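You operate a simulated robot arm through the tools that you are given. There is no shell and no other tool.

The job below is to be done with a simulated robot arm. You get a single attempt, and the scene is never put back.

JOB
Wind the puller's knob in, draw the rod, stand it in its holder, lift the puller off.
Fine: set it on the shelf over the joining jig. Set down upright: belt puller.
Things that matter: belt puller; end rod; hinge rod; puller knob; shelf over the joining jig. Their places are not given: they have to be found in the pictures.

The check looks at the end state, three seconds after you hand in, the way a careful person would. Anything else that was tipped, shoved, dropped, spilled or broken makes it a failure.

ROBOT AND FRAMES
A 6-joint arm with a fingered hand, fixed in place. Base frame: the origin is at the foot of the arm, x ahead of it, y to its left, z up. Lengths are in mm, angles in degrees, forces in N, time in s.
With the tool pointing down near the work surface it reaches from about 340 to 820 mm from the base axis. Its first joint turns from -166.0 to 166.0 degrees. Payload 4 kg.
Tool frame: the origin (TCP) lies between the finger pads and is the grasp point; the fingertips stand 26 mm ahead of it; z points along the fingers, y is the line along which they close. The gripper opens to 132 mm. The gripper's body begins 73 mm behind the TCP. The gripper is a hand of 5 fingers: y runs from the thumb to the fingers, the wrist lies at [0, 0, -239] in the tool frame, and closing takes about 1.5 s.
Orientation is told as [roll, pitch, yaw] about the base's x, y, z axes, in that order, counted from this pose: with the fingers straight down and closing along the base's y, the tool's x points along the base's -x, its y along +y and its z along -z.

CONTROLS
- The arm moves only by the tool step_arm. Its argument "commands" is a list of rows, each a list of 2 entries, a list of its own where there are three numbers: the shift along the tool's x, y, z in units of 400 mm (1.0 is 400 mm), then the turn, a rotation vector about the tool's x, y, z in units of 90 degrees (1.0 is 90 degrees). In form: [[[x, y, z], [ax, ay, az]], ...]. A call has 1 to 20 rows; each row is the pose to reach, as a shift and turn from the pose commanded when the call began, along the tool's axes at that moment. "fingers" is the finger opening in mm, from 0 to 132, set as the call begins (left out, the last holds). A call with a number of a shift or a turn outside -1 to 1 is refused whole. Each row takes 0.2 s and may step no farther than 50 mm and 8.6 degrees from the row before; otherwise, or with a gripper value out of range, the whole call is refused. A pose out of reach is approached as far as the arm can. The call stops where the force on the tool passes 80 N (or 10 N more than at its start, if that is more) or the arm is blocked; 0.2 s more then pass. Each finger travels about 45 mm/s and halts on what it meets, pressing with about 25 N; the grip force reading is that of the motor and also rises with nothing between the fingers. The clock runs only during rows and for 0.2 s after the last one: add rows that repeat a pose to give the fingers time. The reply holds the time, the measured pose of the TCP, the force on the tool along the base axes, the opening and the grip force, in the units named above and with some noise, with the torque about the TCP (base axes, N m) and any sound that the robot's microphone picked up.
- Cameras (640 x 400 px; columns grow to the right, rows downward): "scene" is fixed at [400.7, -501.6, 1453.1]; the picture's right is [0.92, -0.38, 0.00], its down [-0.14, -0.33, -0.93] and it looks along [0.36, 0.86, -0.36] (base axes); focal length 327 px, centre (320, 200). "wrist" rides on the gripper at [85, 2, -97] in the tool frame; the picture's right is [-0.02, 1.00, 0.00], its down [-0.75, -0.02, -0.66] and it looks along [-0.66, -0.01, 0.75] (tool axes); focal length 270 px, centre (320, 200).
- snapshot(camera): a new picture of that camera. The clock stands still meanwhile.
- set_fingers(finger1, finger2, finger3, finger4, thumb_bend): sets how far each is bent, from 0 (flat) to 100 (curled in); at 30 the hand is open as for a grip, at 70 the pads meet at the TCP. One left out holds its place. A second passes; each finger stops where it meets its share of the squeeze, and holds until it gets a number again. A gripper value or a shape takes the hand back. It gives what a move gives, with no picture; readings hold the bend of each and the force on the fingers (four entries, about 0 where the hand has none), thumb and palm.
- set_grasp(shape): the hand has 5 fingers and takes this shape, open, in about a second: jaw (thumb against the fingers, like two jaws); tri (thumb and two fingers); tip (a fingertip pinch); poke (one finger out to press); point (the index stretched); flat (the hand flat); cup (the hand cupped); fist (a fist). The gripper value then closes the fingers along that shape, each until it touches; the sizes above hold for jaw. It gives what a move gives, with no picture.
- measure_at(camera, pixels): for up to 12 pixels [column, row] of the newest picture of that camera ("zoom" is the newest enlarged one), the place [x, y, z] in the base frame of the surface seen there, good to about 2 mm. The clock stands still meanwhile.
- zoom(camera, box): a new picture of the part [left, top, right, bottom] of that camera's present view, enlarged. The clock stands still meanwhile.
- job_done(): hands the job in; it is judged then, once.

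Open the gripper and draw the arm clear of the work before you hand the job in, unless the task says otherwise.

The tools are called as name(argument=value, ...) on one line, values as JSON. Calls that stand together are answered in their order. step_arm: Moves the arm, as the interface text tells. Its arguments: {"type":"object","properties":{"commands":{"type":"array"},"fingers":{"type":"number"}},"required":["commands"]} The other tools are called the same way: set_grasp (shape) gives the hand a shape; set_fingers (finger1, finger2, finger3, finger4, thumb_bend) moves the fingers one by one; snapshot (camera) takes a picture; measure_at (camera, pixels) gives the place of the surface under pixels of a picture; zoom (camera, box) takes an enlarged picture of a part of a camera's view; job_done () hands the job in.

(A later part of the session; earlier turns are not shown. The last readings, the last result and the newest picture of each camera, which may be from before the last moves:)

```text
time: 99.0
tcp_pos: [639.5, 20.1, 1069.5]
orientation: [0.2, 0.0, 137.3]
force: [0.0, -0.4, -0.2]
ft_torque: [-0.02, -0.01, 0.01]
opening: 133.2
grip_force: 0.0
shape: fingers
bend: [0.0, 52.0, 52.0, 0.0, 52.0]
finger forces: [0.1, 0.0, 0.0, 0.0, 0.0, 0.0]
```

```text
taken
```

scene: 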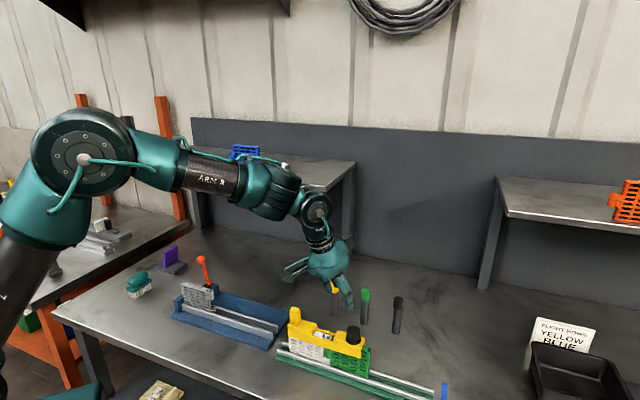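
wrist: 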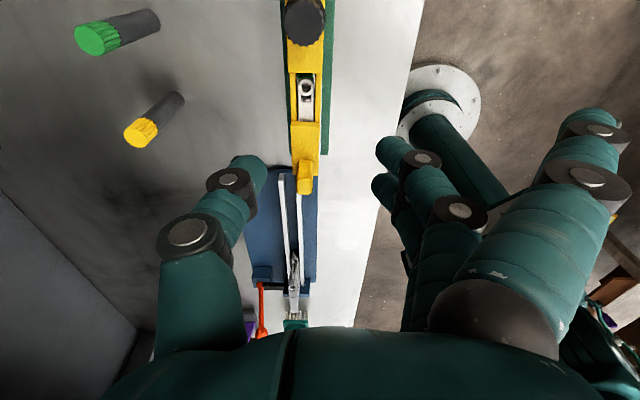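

Yaw 137 is reachable. The puller now lies along column ≈306; I zoom to measure its strips, window, knob and handle.

zoom(camera="wrist", box=[250, 0, 370, 200])

```text
2.00 times, centred on (310, 100) of wrist
```

zoom: 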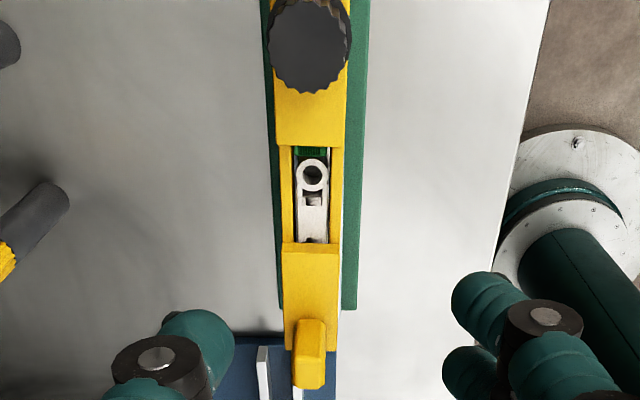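

I measure strip edges, window ends, block tops, handle top and bar ends.

measure_at(camera="zoom", pixels=[[287, 195], [337, 195], [312, 140], [312, 252], [283, 195], [341, 195], [310, 340], [310, 372], [300, 300], [325, 300], [300, 330], [298, 372]])

measure_at(camera="zoom", pixels=[[310, 45], [280, 120], [343, 120], [287, 160], [337, 160], [287, 235], [337, 235], [312, 190], [312, 230], [322, 372], [310, 385], [290, 340]])

```text
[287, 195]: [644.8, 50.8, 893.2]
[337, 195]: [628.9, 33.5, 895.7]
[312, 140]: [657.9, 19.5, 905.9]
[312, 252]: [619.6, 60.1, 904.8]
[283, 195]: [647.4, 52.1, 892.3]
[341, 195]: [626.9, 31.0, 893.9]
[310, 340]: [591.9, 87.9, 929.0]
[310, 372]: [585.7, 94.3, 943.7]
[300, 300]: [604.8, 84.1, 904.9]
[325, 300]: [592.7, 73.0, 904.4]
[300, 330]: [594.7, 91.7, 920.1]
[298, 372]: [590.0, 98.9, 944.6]
```

```text
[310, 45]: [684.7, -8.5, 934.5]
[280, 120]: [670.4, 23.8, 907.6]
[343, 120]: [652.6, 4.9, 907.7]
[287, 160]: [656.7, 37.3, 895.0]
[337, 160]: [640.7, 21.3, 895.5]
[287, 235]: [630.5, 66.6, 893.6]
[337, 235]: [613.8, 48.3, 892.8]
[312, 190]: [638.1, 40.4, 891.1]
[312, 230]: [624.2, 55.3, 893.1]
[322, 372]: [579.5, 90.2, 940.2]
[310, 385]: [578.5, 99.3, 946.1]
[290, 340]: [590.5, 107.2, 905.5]
```

The bar runs at azimuth ≈135° (bench at 45°), outer width ≈30 mm, window centre ≈(638.7,39.8), strip tops z≈894, blocks 906, handle 944, knob 934.5. I need the lower edge of its front strip, so I look from the scene camera.

zoom(camera="scene", box=[280, 300, 380, 380])

```text
5.00 times, centred on (330, 340) of scene
```

zoom: 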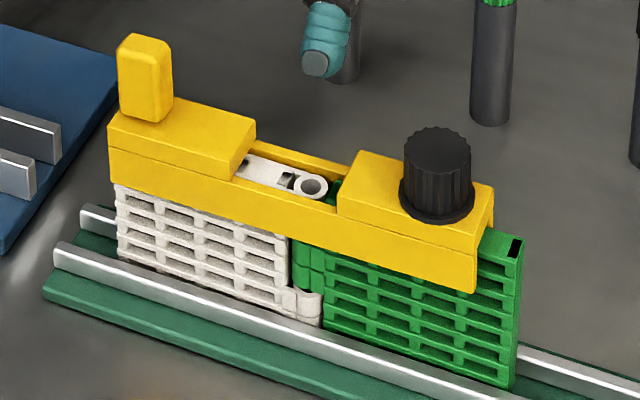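

I measure the front face's upper and lower edges and the bar ends in this zoom.

measure_at(camera="zoom", pixels=[[300, 206], [300, 235], [420, 250], [420, 276], [150, 165], [150, 193], [113, 150], [113, 180], [470, 260], [470, 288], [250, 215], [200, 205]])

```text
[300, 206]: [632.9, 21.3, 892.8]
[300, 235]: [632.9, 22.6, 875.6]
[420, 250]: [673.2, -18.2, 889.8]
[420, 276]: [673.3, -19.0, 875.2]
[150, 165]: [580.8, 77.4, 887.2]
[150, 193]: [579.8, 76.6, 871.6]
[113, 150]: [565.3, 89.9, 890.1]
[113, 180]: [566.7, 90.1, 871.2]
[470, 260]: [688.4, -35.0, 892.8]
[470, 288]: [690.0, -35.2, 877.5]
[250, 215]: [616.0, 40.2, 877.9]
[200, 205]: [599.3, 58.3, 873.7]
```

Front strip spans z≈872–894 and the bar centre coincides with the window centre (638.7,39.8). I take the tri shape and tilt 30° toward the handle side (hand leaning over the knob), to a pre-grasp at (645,33.4,998).

set_grasp(shape="tri")

step_arm(commands=[[[-0.0025, -0.0068, 0.0358], [0.0013, -0.0666, 0.005]], [[-0.0049, -0.0136, 0.0715], [0.0027, -0.1333, 0.01]], [[-0.0074, -0.0204, 0.1073], [0.004, -0.1999, 0.015]], [[-0.0098, -0.0272, 0.143], [0.0054, -0.2666, 0.02]], [[-0.0123, -0.034, 0.1788], [0.0067, -0.3332, 0.025]], [[-0.0123, -0.034, 0.1788], [0.0067, -0.3332, 0.025]], [[-0.0123, -0.034, 0.1788], [0.0067, -0.3332, 0.025]]], fingers=62)

snapshot(camera="wrist")

snapshot(camera="scene")

```text
time: 99.9
tcp_pos: [639.9, 19.7, 1069.8]
orientation: [0.1, -0.1, 137.4]
force: [-0.6, 0.7, 0.6]
ft_torque: [0.0, -0.01, 0.01]
opening: 131.9
grip_force: 0.1
shape: tri
bend: [0.0, 30.0, 30.0, 0.0, 30.0]
finger forces: [0.0, 0.0, 0.1, 0.0, 0.0, 0.1]
```

```text
time: 101.5
tcp_pos: [571.1, 21.8, 940.5]
orientation: [-0.5, -26.4, 135.6]
force: [-0.8, -0.2, 0.8]
ft_torque: [0.01, -0.01, -0.01]
opening: 63.0
grip_force: 0.0
shape: tri
bend: [0.0, 73.0, 73.0, 0.0, 70.0]
finger forces: [0.1, 0.0, 0.1, 0.0, 0.1, 0.1]
out of reach, approached as far as the arm can: row 2, 3, 4, 5, 6, 7
```

```text
taken
```

wrist: 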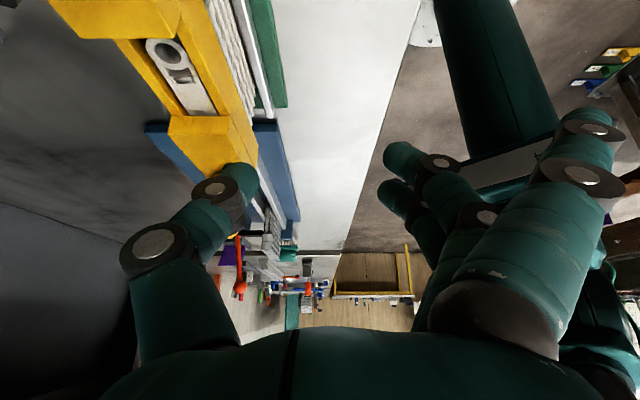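

```text
taken
```

scene: 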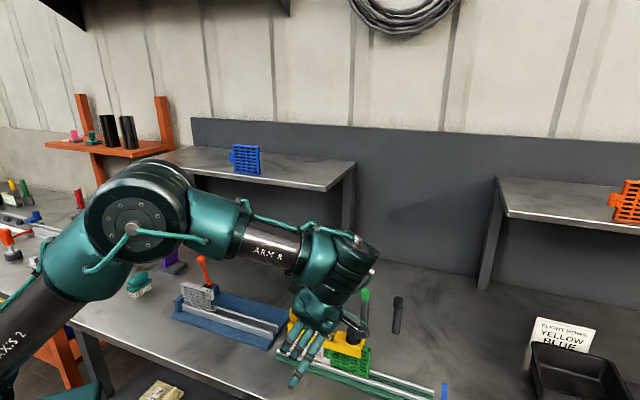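

That tilt direction (inward) is not available: the arm slid to (571,22,940) beside the puller, without contact. I retreat upward while levelling the hand back to (639.5,20,1069.5), yaw 137.

step_arm(commands=[[[-0.0063, -0.0234, -0.0689], [-0.002, 0.0587, -0.0038]], [[-0.0125, -0.0467, -0.1378], [-0.004, 0.1173, -0.0076]], [[-0.0188, -0.0701, -0.2067], [-0.006, 0.176, -0.0113]], [[-0.025, -0.0934, -0.2756], [-0.008, 0.2346, -0.0151]], [[-0.0313, -0.1168, -0.3445], [-0.01, 0.2933, -0.0189]], [[-0.0313, -0.1168, -0.3445], [-0.01, 0.2933, -0.0189]]])

snapshot(camera="scene")

```text
time: 102.9
tcp_pos: [639.4, 16.7, 1066.9]
orientation: [0.0, 0.2, 137.3]
force: [0.2, -0.3, -0.2]
ft_torque: [0.0, 0.0, -0.01]
opening: 62.9
grip_force: 0.1
shape: tri
bend: [0.0, 73.0, 73.0, 0.0, 70.0]
finger forces: [0.1, 0.0, 0.0, 0.0, 0.0, 0.0]
```

```text
taken
```

scene: 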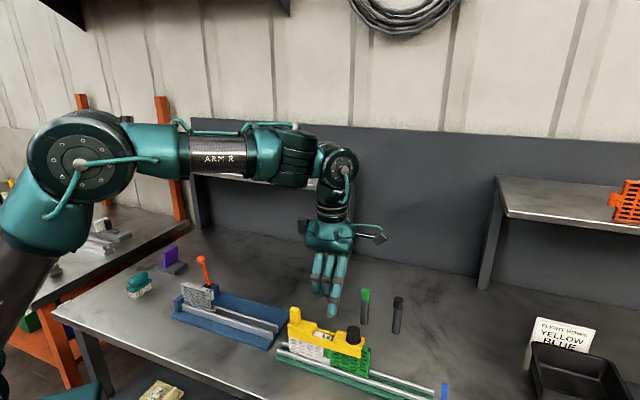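

Recovered cleanly. Instead I will tilt the other way (toward +u, which worked for the rod): body clears the handle by ≈8 mm at 30°. First I rotate back to yaw ≈-45.

step_arm(commands=[[[0, 0, 0], [0, 0, -0.095]], [[0, 0, 0], [0, 0, -0.19]], [[0, 0, 0], [0, 0, -0.285]], [[0, 0, 0], [0, 0, -0.38]], [[0, 0, 0], [0, 0, -0.475]], [[0, 0, 0], [0, 0, -0.57]], [[0, 0, 0], [0, 0, -0.665]], [[0, 0, 0], [0, 0, -0.76]], [[0, 0, 0], [0, 0, -0.855]], [[0, 0, 0], [0, 0, -0.95]], [[0, 0, 0], [0, 0, -0.99]]])

step_arm(commands=[[[0, 0, 0], [0, 0, -0.095]], [[0, 0, 0], [0, 0, -0.19]], [[0, 0, 0], [0, 0, -0.285]], [[0, 0, 0], [0, 0, -0.38]], [[0, 0, 0], [0, 0, -0.475]], [[0, 0, 0], [0, 0, -0.57]], [[0, 0, 0], [0, 0, -0.665]], [[0, 0, 0], [0, 0, -0.76]], [[0, 0, 0], [0, 0, -0.855]], [[0, 0, 0], [0, 0, -0.95]], [[0, 0, 0], [0, 0, -0.99]]])

```text
time: 105.3
tcp_pos: [637.7, 16.2, 1066.4]
orientation: [-0.1, 0.0, -133.7]
force: [0.0, -0.8, -0.3]
ft_torque: [-0.01, 0.0, 0.02]
opening: 63.0
grip_force: 0.1
shape: tri
bend: [0.0, 73.0, 73.0, 0.0, 70.0]
finger forces: [0.0, 0.0, 0.1, 0.0, 0.0, 0.0]
```

```text
time: 107.7
tcp_pos: [638.8, 16.5, 1067.8]
orientation: [0.1, 0.2, -44.4]
force: [0.1, 0.3, 0.1]
ft_torque: [0.02, 0.02, 0.0]
opening: 62.8
grip_force: 0.0
shape: tri
bend: [0.0, 73.0, 73.0, 0.0, 70.0]
finger forces: [0.1, 0.0, 0.1, 0.0, 0.0, 0.1]
```

Level at yaw -44.4. Now I tilt 30° toward +u to a pre-grasp at (632.4,46.2,1008), in small rows.

step_arm(commands=[[[0.0127, 0.0084, 0.0296], [0.0004, -0.0667, 0.0018]], [[0.0254, 0.0167, 0.0592], [0.0008, -0.1333, 0.0036]], [[0.0381, 0.0251, 0.0888], [0.0012, -0.2, 0.0054]], [[0.0508, 0.0334, 0.1184], [0.0016, -0.2667, 0.0072]], [[0.0635, 0.0418, 0.148], [0.002, -0.3333, 0.009]], [[0.0635, 0.0418, 0.148], [0.002, -0.3333, 0.009]]])

snapshot(camera="wrist")

zoom(camera="scene", box=[250, 230, 410, 370])

```text
time: 109.1
tcp_pos: [632.5, 46.8, 1009.1]
orientation: [0.0, -30.1, -45.4]
force: [0.4, 0.4, 0.1]
ft_torque: [0.03, -0.02, 0.04]
opening: 63.0
grip_force: 0.1
shape: tri
bend: [0.0, 73.0, 73.0, 0.0, 70.0]
finger forces: [0.0, 0.1, 0.0, 0.1, 0.1, 0.0]
```

```text
taken
```

wrist: 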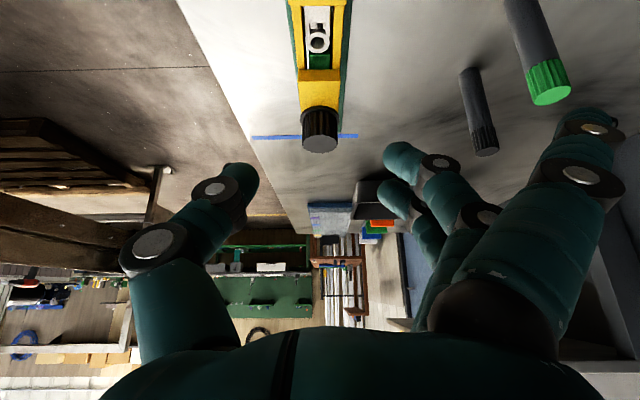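

```text
2.86 times, centred on (330, 300) of scene
```

zoom: 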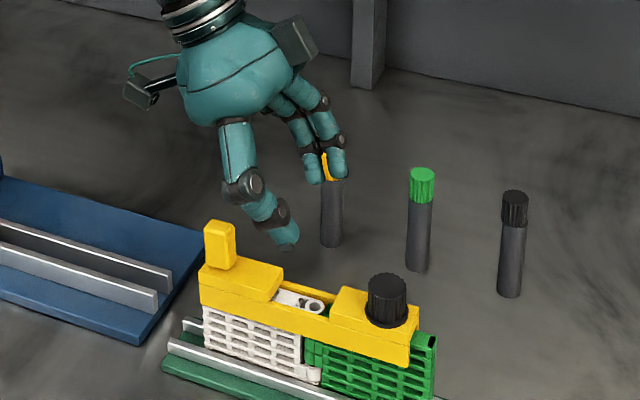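

Aligned (bar centred at column ≈321). I descend vertically 78 mm to z≈931 and check the clearance to the handle.

step_arm(commands=[[[0.0196, 0, 0.0337], [0, 0, 0]], [[0.0391, 0, 0.0675], [0, 0, 0]], [[0.0587, 0, 0.1012], [0, 0, 0]], [[0.0782, 0, 0.135], [0, 0, 0]], [[0.0978, 0, 0.1687], [0, 0, 0]], [[0.0978, 0, 0.1687], [0, 0, 0]]])

zoom(camera="scene", box=[260, 260, 380, 360])

snapshot(camera="wrist")

```text
time: 110.5
tcp_pos: [631.1, 45.8, 930.5]
orientation: [0.0, -29.9, -45.4]
force: [0.5, -0.2, 0.8]
ft_torque: [0.02, 0.01, 0.01]
opening: 62.8
grip_force: 0.1
shape: tri
bend: [0.0, 73.0, 73.0, 0.0, 70.0]
finger forces: [0.1, 0.0, 0.0, 0.1, 0.1, 0.1]
```

```text
4.00 times, centred on (320, 310) of scene
```

zoom: 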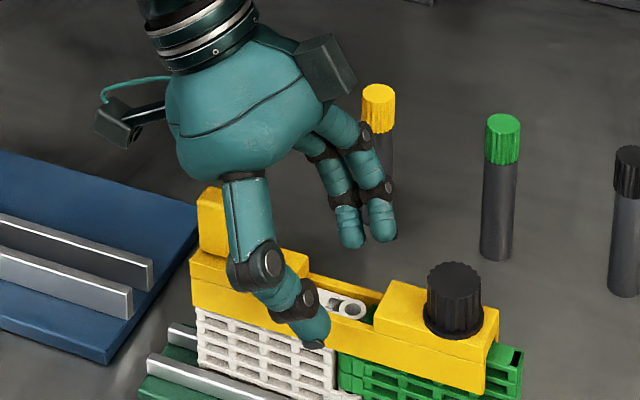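

```text
taken
```

wrist: 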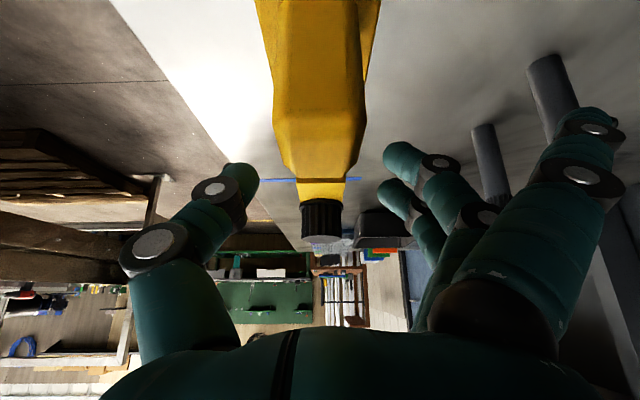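

The handle is close under the leaning palm. I measure the palm's camera-side surface and the handle top to know the real clearance before going lower.

measure_at(camera="wrist", pixels=[[320, 345], [320, 370], [320, 395], [250, 370], [400, 350], [320, 170], [320, 140], [320, 110], [290, 170], [350, 170], [320, 190], [320, 333]])

```text
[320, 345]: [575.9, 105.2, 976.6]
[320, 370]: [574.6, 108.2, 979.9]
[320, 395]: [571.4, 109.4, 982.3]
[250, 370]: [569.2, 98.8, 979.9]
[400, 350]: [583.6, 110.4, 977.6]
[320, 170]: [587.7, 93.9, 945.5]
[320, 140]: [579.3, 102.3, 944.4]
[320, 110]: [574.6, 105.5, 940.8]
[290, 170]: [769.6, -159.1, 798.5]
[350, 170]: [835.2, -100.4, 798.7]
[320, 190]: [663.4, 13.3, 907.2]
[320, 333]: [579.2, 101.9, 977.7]
```

At 30° the palm (x≈+42 at z≈-79) would touch the handle, so I use 26° and grip slightly higher: TCP ≈(632.5,46.1,904), leaving ≈8 mm over the handle. I untilt 4° first, then descend gently.

step_arm(commands=[[[0, 0, 0], [0, 0.0444, 0]], [[0.0106, 0.0003, 0.0194], [0, 0.0444, 0]], [[0.0212, 0.0007, 0.0389], [0, 0.0444, 0]], [[0.0318, 0.001, 0.0583], [0, 0.0444, 0]], [[0.0318, 0.001, 0.0583], [0, 0.0444, 0]]], fingers=56)

snapshot(camera="wrist")

zoom(camera="scene", box=[270, 280, 370, 360])

```text
time: 111.7
tcp_pos: [632.6, 46.1, 902.8]
orientation: [0.0, -25.9, -45.5]
force: [1.0, 0.5, -0.4]
ft_torque: [-0.01, -0.01, -0.03]
opening: 56.8
grip_force: 0.1
shape: tri
bend: [0.0, 73.0, 73.0, 0.0, 70.0]
finger forces: [0.1, 0.0, 0.0, 0.0, 0.0, 0.0]
```

```text
taken
```

wrist: 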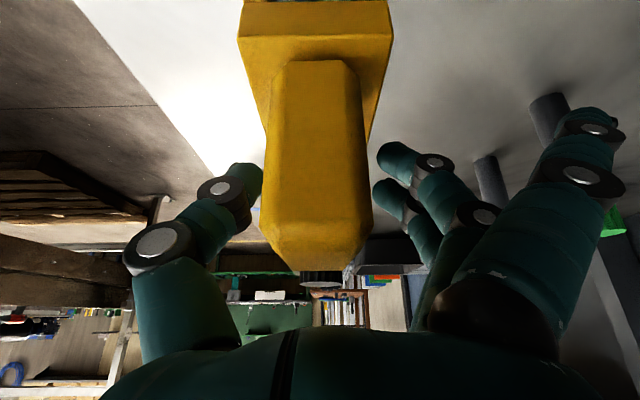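

```text
5.00 times, centred on (320, 320) of scene
```

zoom: 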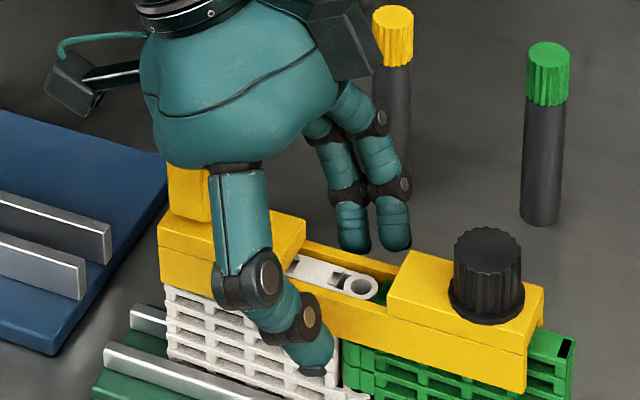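

No contact; palm clears the handle. I close the tri grip on the strips.

step_arm(commands=[[[0, 0, 0], [0, 0, 0]], [[0, 0, 0], [0, 0, 0]], [[0, 0, 0], [0, 0, 0]], [[0, 0, 0], [0, 0, 0]], [[0, 0, 0], [0, 0, 0]], [[0, 0, 0], [0, 0, 0]]], fingers=8)

zoom(camera="scene", box=[270, 280, 370, 360])

snapshot(camera="wrist")

```text
time: 113.1
tcp_pos: [632.0, 46.2, 903.6]
orientation: [-0.1, -25.9, -45.4]
force: [-0.7, -0.9, 0.0]
ft_torque: [-0.01, 0.01, 0.0]
opening: 25.2
grip_force: 25.3
shape: tri
bend: [26.0, 73.0, 73.0, 26.0, 70.0]
finger forces: [0.1, 11.2, 11.0, 0.0, 22.2, 0.0]
```

```text
5.00 times, centred on (320, 320) of scene
```

zoom: 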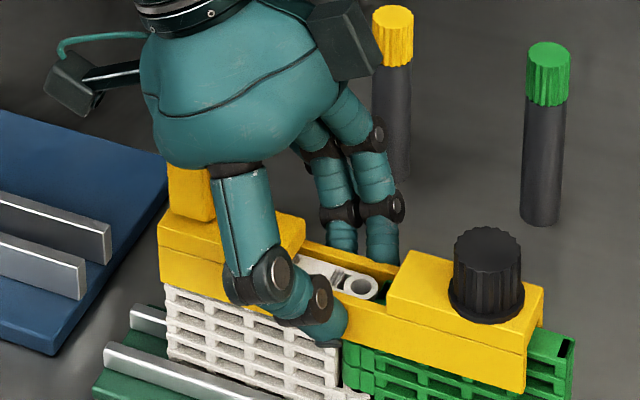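

```text
taken
```

wrist: 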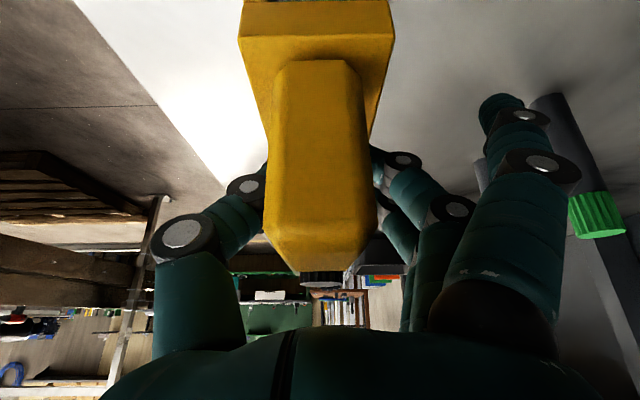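

Firm grip (11/11 vs 22 N, width 25 mm read). I lift 12 mm slowly and check how the puller hangs and its weight.

step_arm(commands=[[[-0.0044, 0, -0.009], [0, 0, 0]], [[-0.0087, 0, -0.018], [0, 0, 0]], [[-0.0131, 0, -0.027], [0, 0, 0]], [[-0.0131, 0, -0.027], [0, 0, 0]]])

zoom(camera="scene", box=[270, 280, 370, 360])

snapshot(camera="wrist")

```text
time: 114.1
tcp_pos: [633.7, 45.2, 916.1]
orientation: [0.0, -25.8, -45.5]
force: [-0.3, 0.4, -3.0]
ft_torque: [0.05, 0.02, 0.0]
opening: 25.6
grip_force: 25.4
shape: tri
bend: [26.0, 73.0, 73.0, 26.0, 70.0]
finger forces: [0.1, 11.2, 11.2, 0.0, 22.3, 0.1]
```

```text
5.00 times, centred on (320, 320) of scene
```

zoom: 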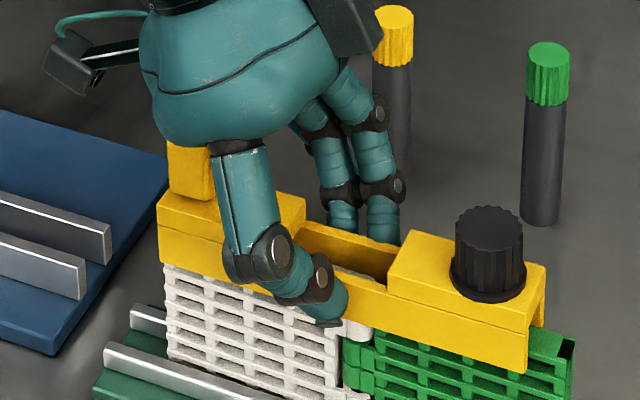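

```text
taken
```

wrist: 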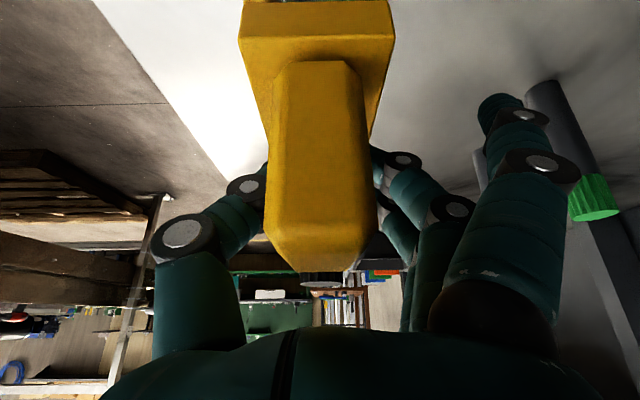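

The puller comes up level, weight ≈3 N, belts staying in the jig. I lift it straight up another 200 mm.

step_arm(commands=[[[-0.0218, 0, -0.045], [0, 0, 0]], [[-0.0546, 0, -0.1125], [0, 0, 0]], [[-0.0983, 0, -0.2024], [0, 0, 0]], [[-0.142, 0, -0.2924], [0, 0, 0]], [[-0.1856, 0, -0.3823], [0, 0, 0]], [[-0.2184, 0, -0.4498], [0, 0, 0]], [[-0.2184, 0, -0.4498], [0, 0, 0]]])

snapshot(camera="scene")

zoom(camera="scene", box=[260, 200, 420, 380])

```text
time: 115.7
tcp_pos: [629.9, 44.1, 1116.0]
orientation: [0.0, -25.9, -45.4]
force: [0.4, 0.2, -2.6]
ft_torque: [0.02, 0.03, 0.02]
opening: 25.3
grip_force: 25.1
shape: tri
bend: [26.0, 73.0, 73.0, 26.0, 70.0]
finger forces: [0.0, 11.3, 11.2, 0.0, 22.4, 0.0]
```

```text
taken
```

scene: 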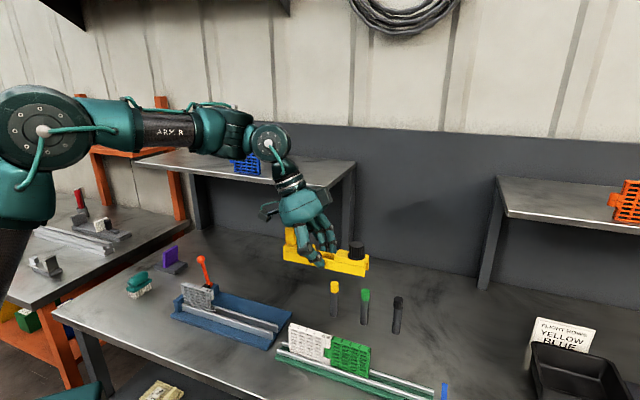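

```text
2.22 times, centred on (340, 290) of scene
```

zoom: 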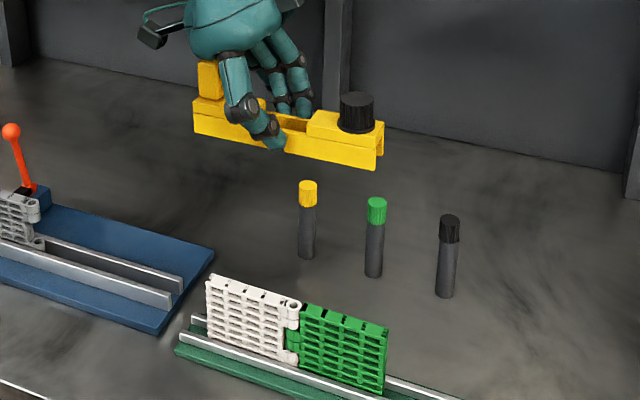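

Puller is off, belts still standing in the jig. I check its level by measuring block tops and bottom edge at both ends.

measure_at(camera="zoom", pixels=[[200, 128], [372, 163], [205, 112], [365, 148], [320, 120], [372, 128], [357, 98], [208, 70], [250, 140], [320, 155]])

```text
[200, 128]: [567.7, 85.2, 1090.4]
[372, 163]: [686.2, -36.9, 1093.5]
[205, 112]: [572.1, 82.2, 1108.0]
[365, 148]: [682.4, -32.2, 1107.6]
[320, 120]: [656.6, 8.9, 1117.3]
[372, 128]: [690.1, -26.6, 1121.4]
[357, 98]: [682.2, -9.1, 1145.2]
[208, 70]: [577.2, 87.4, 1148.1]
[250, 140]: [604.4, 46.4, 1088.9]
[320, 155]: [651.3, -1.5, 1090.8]
```

It hangs level. I plan to retract to r≈560 while rising to z≈1216 so that the swing clears the shelf and the blue board, then rotate about the base to point at the shelf. First the retract-and-rise.

step_arm(commands=[[[-0.0006, -0.0277, -0.0553], [0, 0, 0]], [[-0.0012, -0.0553, -0.1106], [0, 0, 0]], [[-0.0018, -0.083, -0.1659], [0, 0, 0]], [[-0.0024, -0.1106, -0.2212], [0, 0, 0]], [[-0.003, -0.1383, -0.2765], [0, 0, 0]], [[-0.003, -0.1383, -0.2765], [0, 0, 0]]])

snapshot(camera="wrist")

```text
time: 117.1
tcp_pos: [560.7, 40.9, 1216.7]
orientation: [0.0, -25.9, -45.4]
force: [-0.1, -0.1, -2.7]
ft_torque: [0.03, 0.0, -0.01]
opening: 25.4
grip_force: 25.0
shape: tri
bend: [26.0, 73.0, 73.0, 26.0, 70.0]
finger forces: [0.0, 11.2, 11.3, 0.0, 22.4, 0.1]
```

```text
taken
```

wrist: 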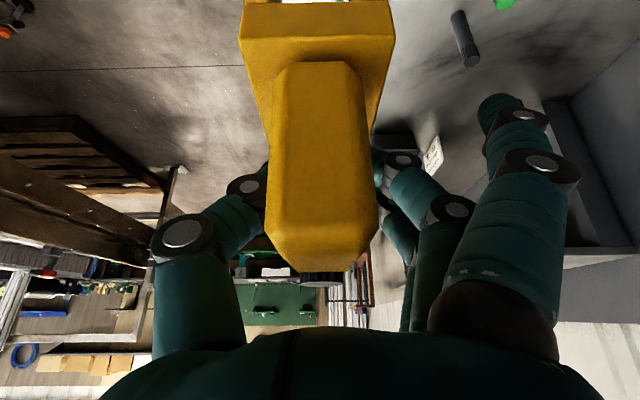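

The grip is unchanged. I now swing about the base in 12 rows to azimuth ≈50.7° with the hand pointing outward.

step_arm(commands=[[[0.0668, 0.0592, -0.0325], [-0.0389, 0, -0.0801]], [[0.137, 0.1133, -0.0665], [-0.0778, 0, -0.1601]], [[0.2103, 0.1617, -0.1021], [-0.1166, 0, -0.2402]], [[0.2865, 0.2047, -0.1391], [-0.1555, 0, -0.3203]], [[0.3648, 0.242, -0.1772], [-0.1944, 0, -0.4004]], [[0.4453, 0.273, -0.2163], [-0.2333, 0, -0.4804]], [[0.5278, 0.298, -0.2563], [-0.2722, 0, -0.5605]], [[0.6115, 0.3168, -0.297], [-0.311, 0, -0.6406]], [[0.696, 0.329, -0.338], [-0.3499, 0, -0.7206]], [[0.781, 0.3353, -0.3793], [-0.3888, 0, -0.8007]], [[0.8665, 0.3348, -0.4208], [-0.4277, 0, -0.8808]], [[0.9515, 0.3278, -0.462], [-0.4666, 0, -0.9608]], [[0.9515, 0.3278, -0.462], [-0.4666, 0, -0.9608]]])

snapshot(camera="wrist")

snapshot(camera="scene")

```text
time: 119.9
tcp_pos: [355.0, 432.2, 1215.9]
orientation: [0.1, -25.8, 50.9]
force: [0.1, -0.4, -2.1]
ft_torque: [-0.02, 0.0, 0.01]
opening: 25.3
grip_force: 25.1
shape: tri
bend: [26.0, 73.0, 73.0, 26.0, 70.0]
finger forces: [0.1, 11.2, 11.4, 0.0, 22.6, 0.0]
```

```text
taken
```

wrist: 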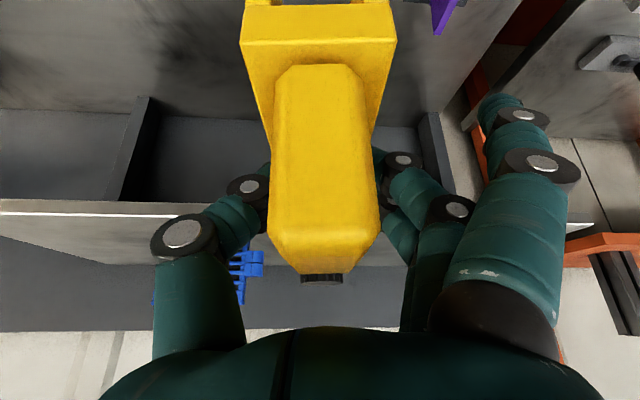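

```text
taken
```

scene: 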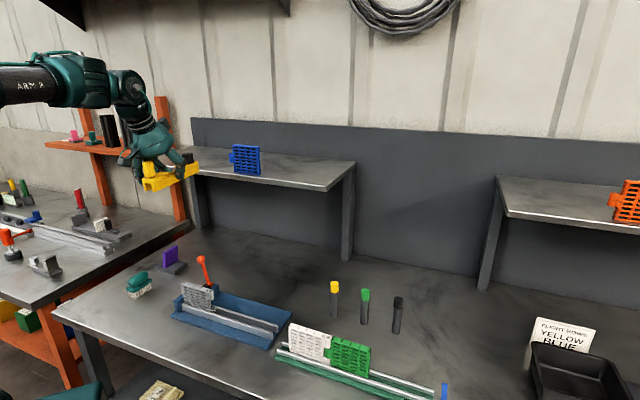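

I'm now facing the shelf; its front edge runs along row ≈213–228, with the blue board's tab at (245,265). I zoom and measure the shelf edge, top and free space.

zoom(camera="wrist", box=[180, 180, 620, 340])

measure_at(camera="wrist", pixels=[[30, 214], [110, 214], [150, 216], [260, 235], [380, 240], [400, 245], [575, 232], [590, 236], [250, 265], [395, 300], [130, 240], [385, 330]])

measure_at(camera="scene", pixels=[[240, 182], [280, 178], [300, 183], [215, 165], [225, 175], [235, 150], [232, 158], [233, 168], [210, 155], [196, 172], [325, 191], [200, 150]])

```text
1.45 times, centred on (400, 260) of wrist
```

zoom: 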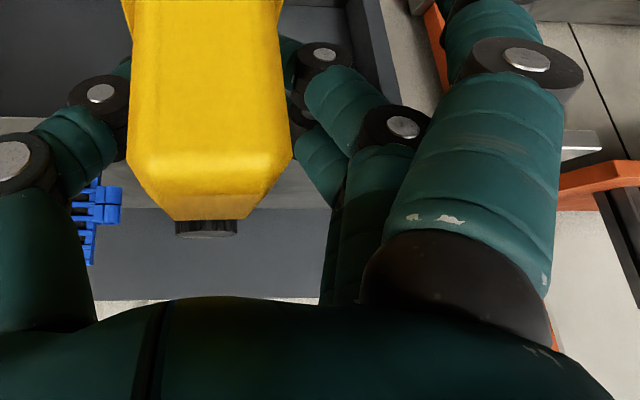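

```text
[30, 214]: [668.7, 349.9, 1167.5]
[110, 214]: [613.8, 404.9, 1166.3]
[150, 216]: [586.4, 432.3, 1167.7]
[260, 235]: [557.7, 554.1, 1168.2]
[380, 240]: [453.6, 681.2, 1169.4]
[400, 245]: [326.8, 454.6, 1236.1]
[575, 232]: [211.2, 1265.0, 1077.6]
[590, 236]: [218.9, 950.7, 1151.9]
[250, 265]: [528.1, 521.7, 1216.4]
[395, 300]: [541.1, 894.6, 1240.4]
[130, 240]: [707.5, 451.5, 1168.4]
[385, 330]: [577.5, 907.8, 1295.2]
```

```text
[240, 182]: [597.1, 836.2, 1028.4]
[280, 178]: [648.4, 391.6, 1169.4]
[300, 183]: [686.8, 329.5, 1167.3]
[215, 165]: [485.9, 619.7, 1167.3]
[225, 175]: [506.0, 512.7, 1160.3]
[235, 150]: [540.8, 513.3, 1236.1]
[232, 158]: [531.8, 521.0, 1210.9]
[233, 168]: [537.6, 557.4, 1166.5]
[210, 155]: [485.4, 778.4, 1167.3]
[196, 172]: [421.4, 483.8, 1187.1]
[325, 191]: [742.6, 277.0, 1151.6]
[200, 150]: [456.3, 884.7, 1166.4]
```

Front edge is at v≈720 (line x+y≈1018), shelf top z≈1167.5, clear to the left of the blue board. I extend radially to r≈700, lowering slightly to z≈1210 (≈10 mm above the shelf).

step_arm(commands=[[[-0.0619, -0.0003, 0.0333], [0, 0, 0]], [[-0.1238, -0.0005, 0.0665], [0, 0, 0]], [[-0.1857, -0.0008, 0.0998], [0, 0, 0]], [[-0.2476, -0.001, 0.133], [0, 0, 0]], [[-0.3095, -0.0013, 0.1663], [0, 0, 0]], [[-0.3095, -0.0013, 0.1663], [0, 0, 0]]])

zoom(camera="scene", box=[120, 80, 320, 230])

snapshot(camera="wrist")

```text
time: 121.3
tcp_pos: [446.1, 541.0, 1209.5]
orientation: [0.0, -25.9, 50.7]
force: [-0.7, -0.1, -2.1]
ft_torque: [-0.03, 0.02, -0.01]
opening: 25.2
grip_force: 24.9
shape: tri
bend: [26.0, 73.0, 73.0, 26.0, 70.0]
finger forces: [0.0, 11.2, 11.4, 0.0, 22.6, 0.0]
```

```text
2.67 times, centred on (220, 155) of scene
```

zoom: 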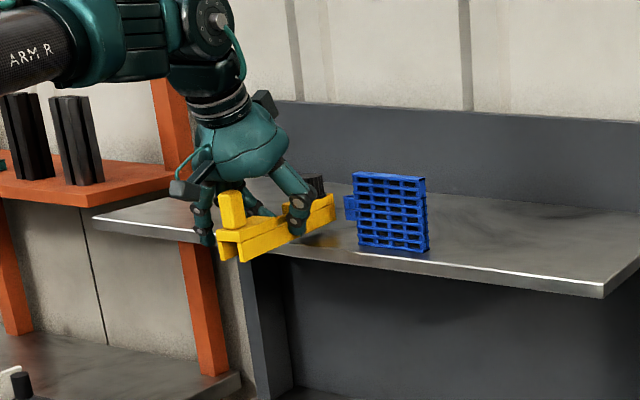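

```text
taken
```

wrist: 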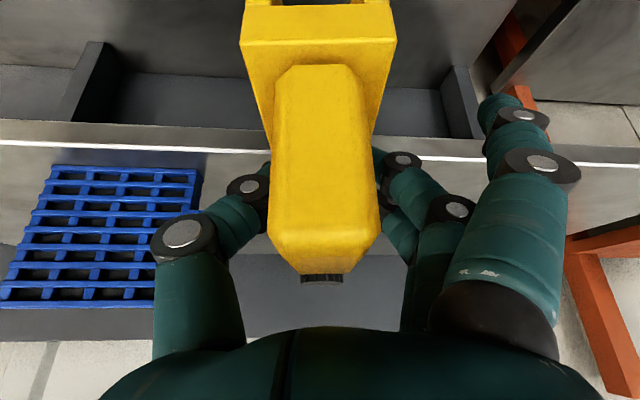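

Fingers 1/4 (bend 26) would meet the shelf edge, so I lay them flat before going further out.

set_fingers(finger1=0, finger4=0)

snapshot(camera="wrist")

measure_at(camera="wrist", pixels=[[590, 118], [585, 110], [600, 125], [610, 115], [30, 145], [200, 150], [560, 155], [620, 160]])

```text
time: 122.3
tcp_pos: [446.1, 541.4, 1209.0]
orientation: [0.0, -25.9, 50.8]
force: [-0.6, -0.8, -2.9]
ft_torque: [-0.03, 0.02, -0.02]
opening: 116.6
grip_force: 22.9
shape: fingers
bend: [0.0, 73.0, 73.0, 0.0, 70.0]
finger forces: [0.0, 11.4, 11.4, 0.1, 22.6, 0.0]
```

```text
taken
```

wrist: 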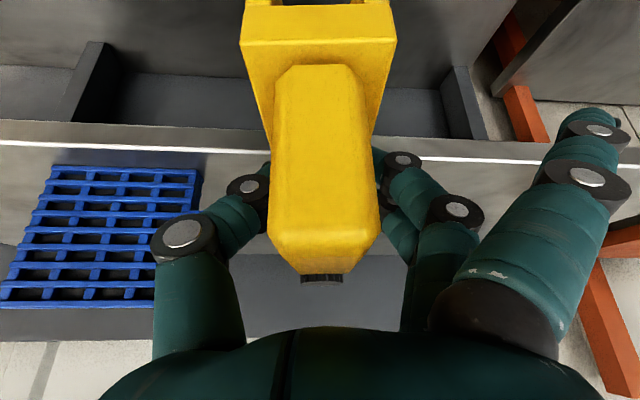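

```text
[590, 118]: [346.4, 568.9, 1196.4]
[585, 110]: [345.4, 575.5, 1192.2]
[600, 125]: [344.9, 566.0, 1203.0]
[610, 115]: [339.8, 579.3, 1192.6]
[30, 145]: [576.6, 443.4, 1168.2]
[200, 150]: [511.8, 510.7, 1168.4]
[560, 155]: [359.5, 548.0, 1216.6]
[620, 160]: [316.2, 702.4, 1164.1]
```

I zoom in on the held puller in the scene view to measure its lower edge height relative to the shelf.

zoom(camera="scene", box=[185, 140, 255, 190])

```text
8.00 times, centred on (220, 165) of scene
```

zoom: 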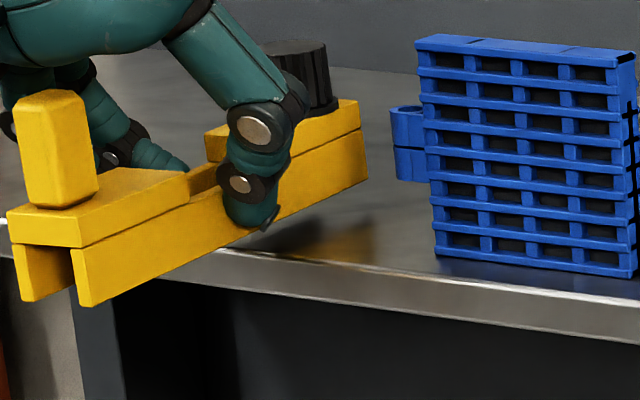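

I measure points along the bar's lower edge and the shelf top nearby.

measure_at(camera="zoom", pixels=[[92, 300], [150, 276], [200, 253], [320, 199], [358, 181], [28, 295], [85, 245], [360, 130], [60, 110], [300, 60], [400, 262], [330, 250]])

```text
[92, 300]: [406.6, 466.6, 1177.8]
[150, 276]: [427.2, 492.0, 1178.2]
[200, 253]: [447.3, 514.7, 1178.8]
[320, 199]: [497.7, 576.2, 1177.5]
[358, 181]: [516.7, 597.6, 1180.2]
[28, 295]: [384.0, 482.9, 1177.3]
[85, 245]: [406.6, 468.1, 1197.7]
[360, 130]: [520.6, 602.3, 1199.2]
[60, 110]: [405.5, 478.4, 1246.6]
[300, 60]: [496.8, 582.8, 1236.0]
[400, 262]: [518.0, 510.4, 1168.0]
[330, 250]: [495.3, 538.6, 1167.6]
```

The puller is level with its bottom 32 mm below the TCP (≈10 mm above the shelf). I extend to r≈800 at z≈1206 in 20 mm rows.

step_arm(commands=[[[-0.0439, 0, 0.023], [0, 0, 0]], [[-0.0878, 0, 0.0459], [0, 0, 0]], [[-0.1317, 0, 0.0689], [0, 0, 0]], [[-0.1756, 0, 0.0918], [0, 0, 0]], [[-0.2195, 0, 0.1148], [0, 0, 0]], [[-0.2195, 0, 0.1148], [0, 0, 0]]])

zoom(camera="scene", box=[170, 110, 270, 190])

snapshot(camera="wrist")

```text
time: 123.7
tcp_pos: [508.2, 618.2, 1205.2]
orientation: [-0.1, -25.9, 50.8]
force: [0.9, -0.2, -2.1]
ft_torque: [-0.01, 0.0, 0.0]
opening: 116.5
grip_force: 22.6
shape: fingers
bend: [0.0, 73.0, 73.0, 0.0, 70.0]
finger forces: [0.1, 11.3, 11.4, 0.0, 22.6, 0.1]
```

```text
5.00 times, centred on (220, 150) of scene
```

zoom: 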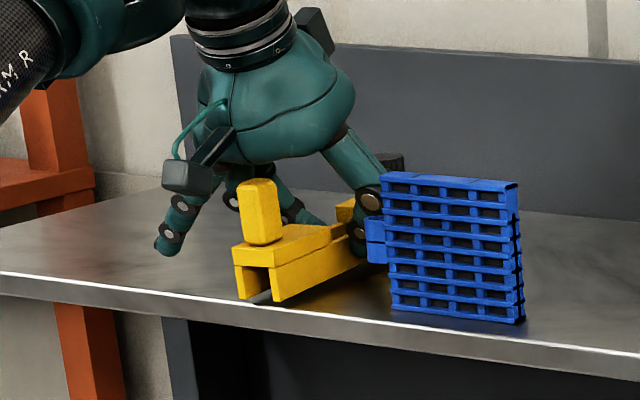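

```text
taken
```

wrist: 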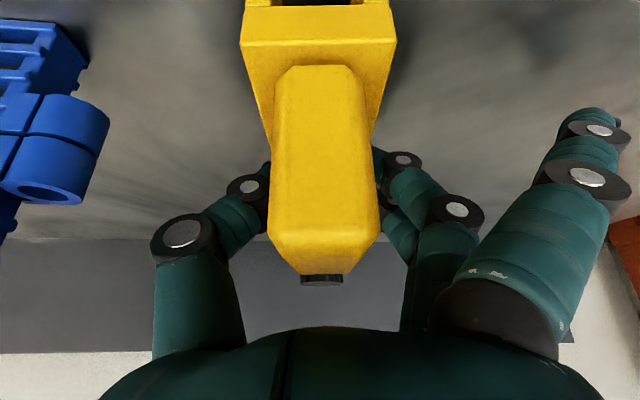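

Within reach at r≈800. I measure where the near end of the bar is relative to the shelf's front edge.

zoom(camera="scene", box=[205, 150, 255, 180])

```text
12.80 times, centred on (230, 165) of scene
```

zoom: 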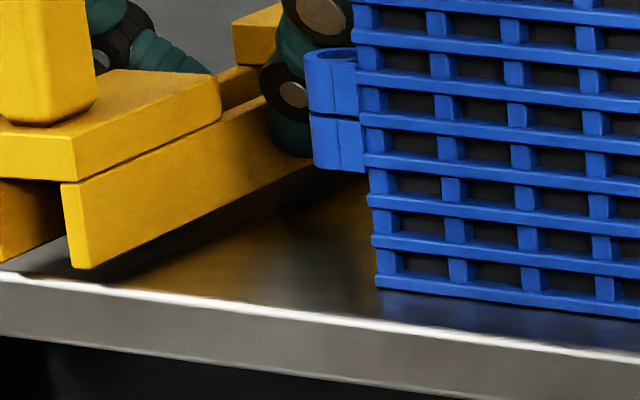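

measure_at(camera="zoom", pixels=[[78, 262], [75, 190], [150, 225], [250, 180], [10, 255], [60, 285], [120, 292], [200, 305], [200, 270], [380, 270], [330, 120], [90, 275]])

```text
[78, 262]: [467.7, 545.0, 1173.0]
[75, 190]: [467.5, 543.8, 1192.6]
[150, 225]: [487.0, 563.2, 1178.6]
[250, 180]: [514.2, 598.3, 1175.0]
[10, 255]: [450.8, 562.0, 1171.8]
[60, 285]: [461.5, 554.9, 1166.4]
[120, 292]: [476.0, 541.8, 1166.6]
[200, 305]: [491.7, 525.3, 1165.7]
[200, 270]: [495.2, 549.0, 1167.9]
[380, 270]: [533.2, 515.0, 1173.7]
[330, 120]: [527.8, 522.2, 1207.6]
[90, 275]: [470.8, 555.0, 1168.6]
```

The near end overhangs the edge by only ≈3.5 mm. I move 5 mm further out while lowering 3 mm, well inside the estimated limit.

step_arm(commands=[[[-0.0042, 0, 0.0062], [0, 0, 0]], [[-0.0084, 0, 0.0124], [0, 0, 0]], [[-0.0084, 0, 0.0124], [0, 0, 0]]])

zoom(camera="scene", box=[205, 150, 255, 180])

measure_at(camera="zoom", pixels=[[82, 262], [90, 258], [20, 250], [80, 287], [150, 297], [170, 225], [60, 284]])

```text
time: 124.5
tcp_pos: [511.6, 623.2, 1202.9]
orientation: [0.1, -25.9, 50.8]
force: [0.2, -0.9, -2.9]
ft_torque: [-0.02, 0.01, 0.01]
opening: 116.4
grip_force: 22.6
shape: fingers
bend: [0.0, 73.0, 73.0, 0.0, 70.0]
finger forces: [0.1, 11.3, 11.4, 0.1, 22.6, 0.0]
```

```text
12.80 times, centred on (230, 165) of scene
```

zoom: 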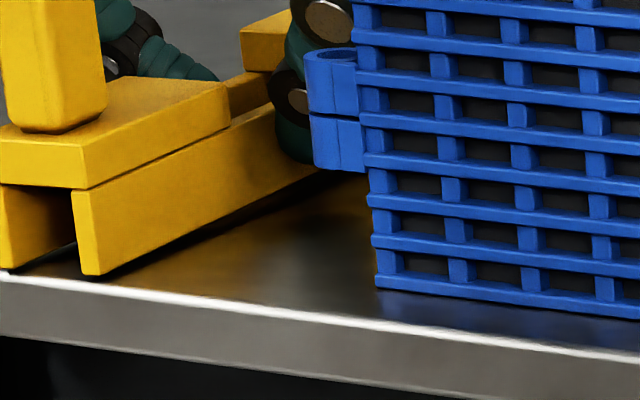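

```text
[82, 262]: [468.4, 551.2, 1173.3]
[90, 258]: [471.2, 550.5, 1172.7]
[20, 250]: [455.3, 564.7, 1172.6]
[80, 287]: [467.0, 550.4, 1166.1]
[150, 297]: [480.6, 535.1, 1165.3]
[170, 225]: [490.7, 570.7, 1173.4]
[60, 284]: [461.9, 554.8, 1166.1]
```

The near end is now ≈1.5 mm inside the edge, bottom ≈3–4 mm above the shelf. I lower in 1.5 mm steps and watch for contact.

step_arm(commands=[[[0.0016, 0, 0.0034], [0, 0, 0]]])

step_arm(commands=[[[0.0016, 0, 0.0034], [0, 0, 0]]])

zoom(camera="scene", box=[205, 150, 255, 180])

```text
time: 124.9
tcp_pos: [512.7, 623.5, 1201.2]
orientation: [0.2, -26.1, 50.8]
force: [0.4, -1.1, -1.0]
ft_torque: [-0.04, 0.0, -0.02]
opening: 116.6
grip_force: 23.6
shape: fingers
bend: [0.0, 73.0, 73.0, 0.0, 70.0]
finger forces: [0.0, 12.1, 11.3, 0.1, 22.7, 0.0]
```

```text
time: 125.3
tcp_pos: [512.4, 623.5, 1200.9]
orientation: [-0.1, -26.1, 50.8]
force: [-2.1, -0.7, 3.7]
ft_torque: [0.05, 0.16, 0.03]
opening: 116.3
grip_force: 26.6
shape: fingers
bend: [0.0, 73.0, 73.0, 0.0, 70.0]
finger forces: [0.0, 18.4, 11.2, 0.0, 23.3, 0.0]
```

```text
12.80 times, centred on (230, 165) of scene
```

zoom: 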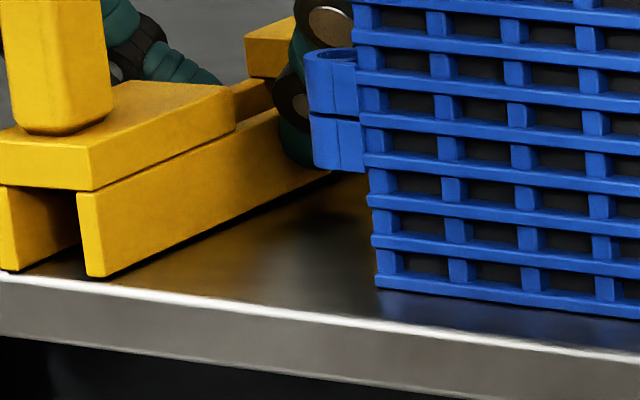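

The puller touches down (Fz rose to +3.7 N). I release gently, fingers 2, 3 and thumb to 58.

set_fingers(finger2=58, finger3=58, thumb_bend=58)

zoom(camera="scene", box=[180, 120, 260, 180])

snapshot(camera="wrist")

```text
time: 126.3
tcp_pos: [512.2, 623.4, 1202.8]
orientation: [0.0, -26.2, 50.8]
force: [3.2, 8.4, 31.1]
ft_torque: [0.45, 0.12, -0.07]
opening: 125.0
grip_force: 15.3
shape: fingers
bend: [0.0, 71.0, 57.0, 0.0, 57.0]
finger forces: [0.1, 25.8, 0.1, 0.0, 5.7, 0.0]
```

```text
6.67 times, centred on (220, 150) of scene
```

zoom: 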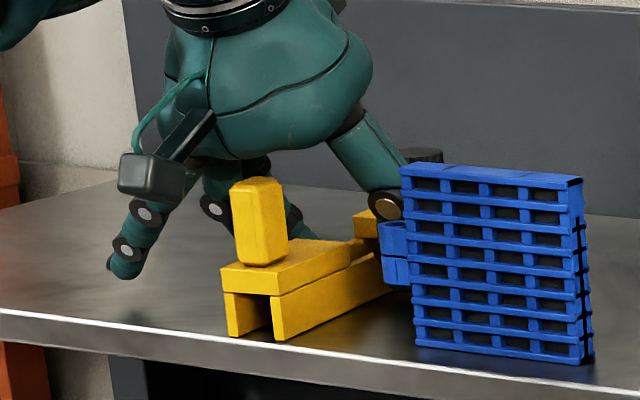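

```text
taken
```

wrist: 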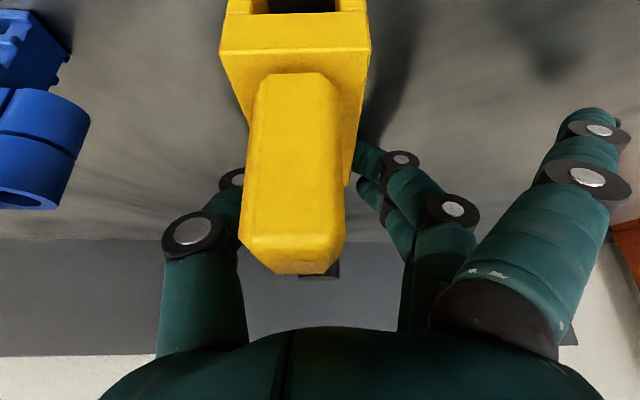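

Opening swung finger 2's tip down onto the shelf (Fz +31 N, finger 2 stuck at 71). I raise the hand 4 mm to free it.

step_arm(commands=[[[-0.0022, 0, -0.0045], [0, 0, 0]], [[-0.0044, 0, -0.009], [0, 0, 0]]])

snapshot(camera="wrist")

zoom(camera="scene", box=[180, 120, 260, 180])

```text
time: 126.9
tcp_pos: [510.4, 622.6, 1202.7]
orientation: [0.3, -25.9, 50.6]
force: [3.0, 3.8, 19.3]
ft_torque: [0.24, 0.1, -0.06]
opening: 125.3
grip_force: 10.0
shape: fingers
bend: [0.0, 71.0, 57.0, 0.0, 57.0]
finger forces: [0.0, 16.4, 0.0, 0.0, 2.5, 0.1]
```

```text
taken
```

wrist: 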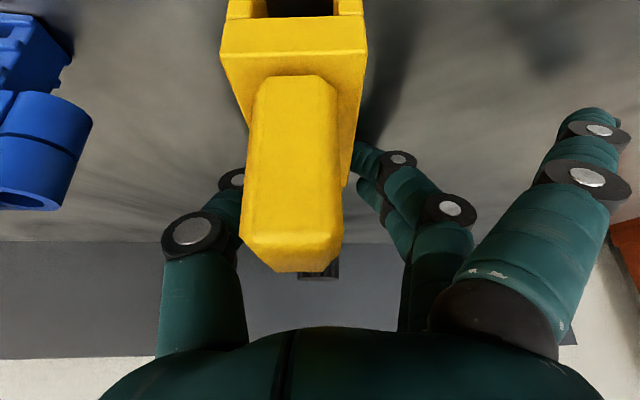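

```text
6.67 times, centred on (220, 150) of scene
```

zoom: 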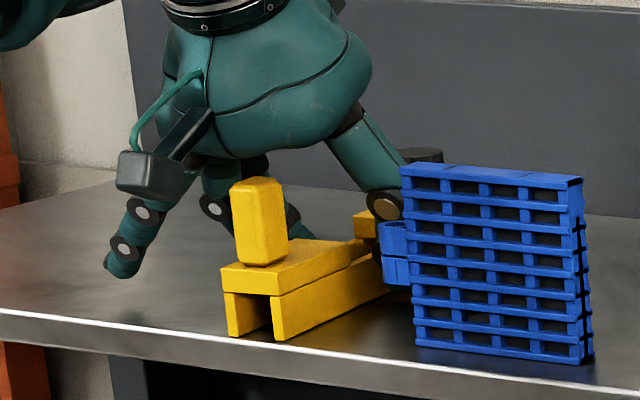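

Force is falling (19 N). I raise another 5 mm.

step_arm(commands=[[[-0.0027, 0, -0.0056], [0, 0, 0]], [[-0.0055, 0, -0.0112], [0, 0, 0]]])

zoom(camera="scene", box=[180, 120, 260, 180])

snapshot(camera="wrist")

```text
time: 127.5
tcp_pos: [510.0, 622.1, 1204.5]
orientation: [0.5, -25.8, 50.7]
force: [1.0, -1.7, 6.3]
ft_torque: [0.01, 0.07, 0.01]
opening: 125.4
grip_force: 2.9
shape: fingers
bend: [0.0, 63.0, 57.0, 0.0, 57.0]
finger forces: [0.0, 5.8, 0.0, 0.0, 0.0, 0.0]
out of reach, approached as far as the arm can: row 2
```

```text
6.67 times, centred on (220, 150) of scene
```

zoom: 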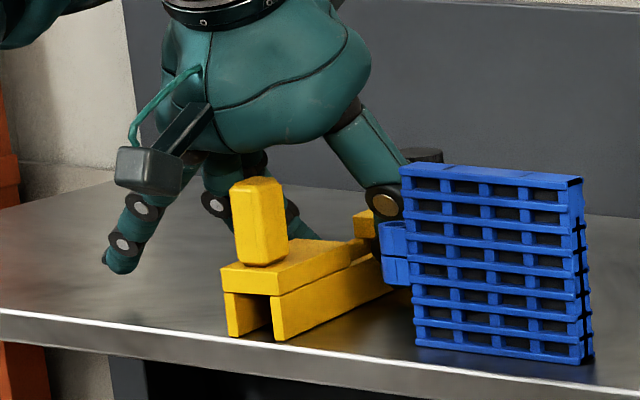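

```text
taken
```

wrist: 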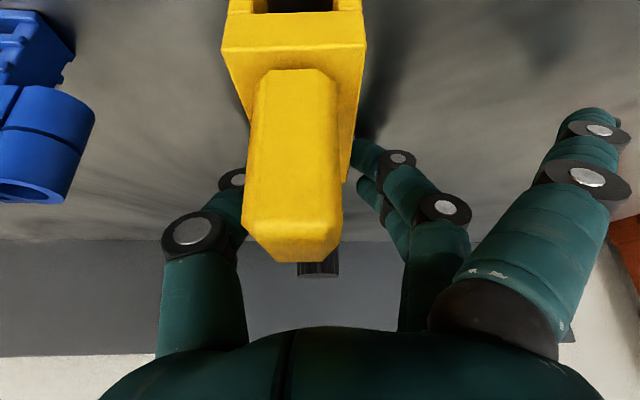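

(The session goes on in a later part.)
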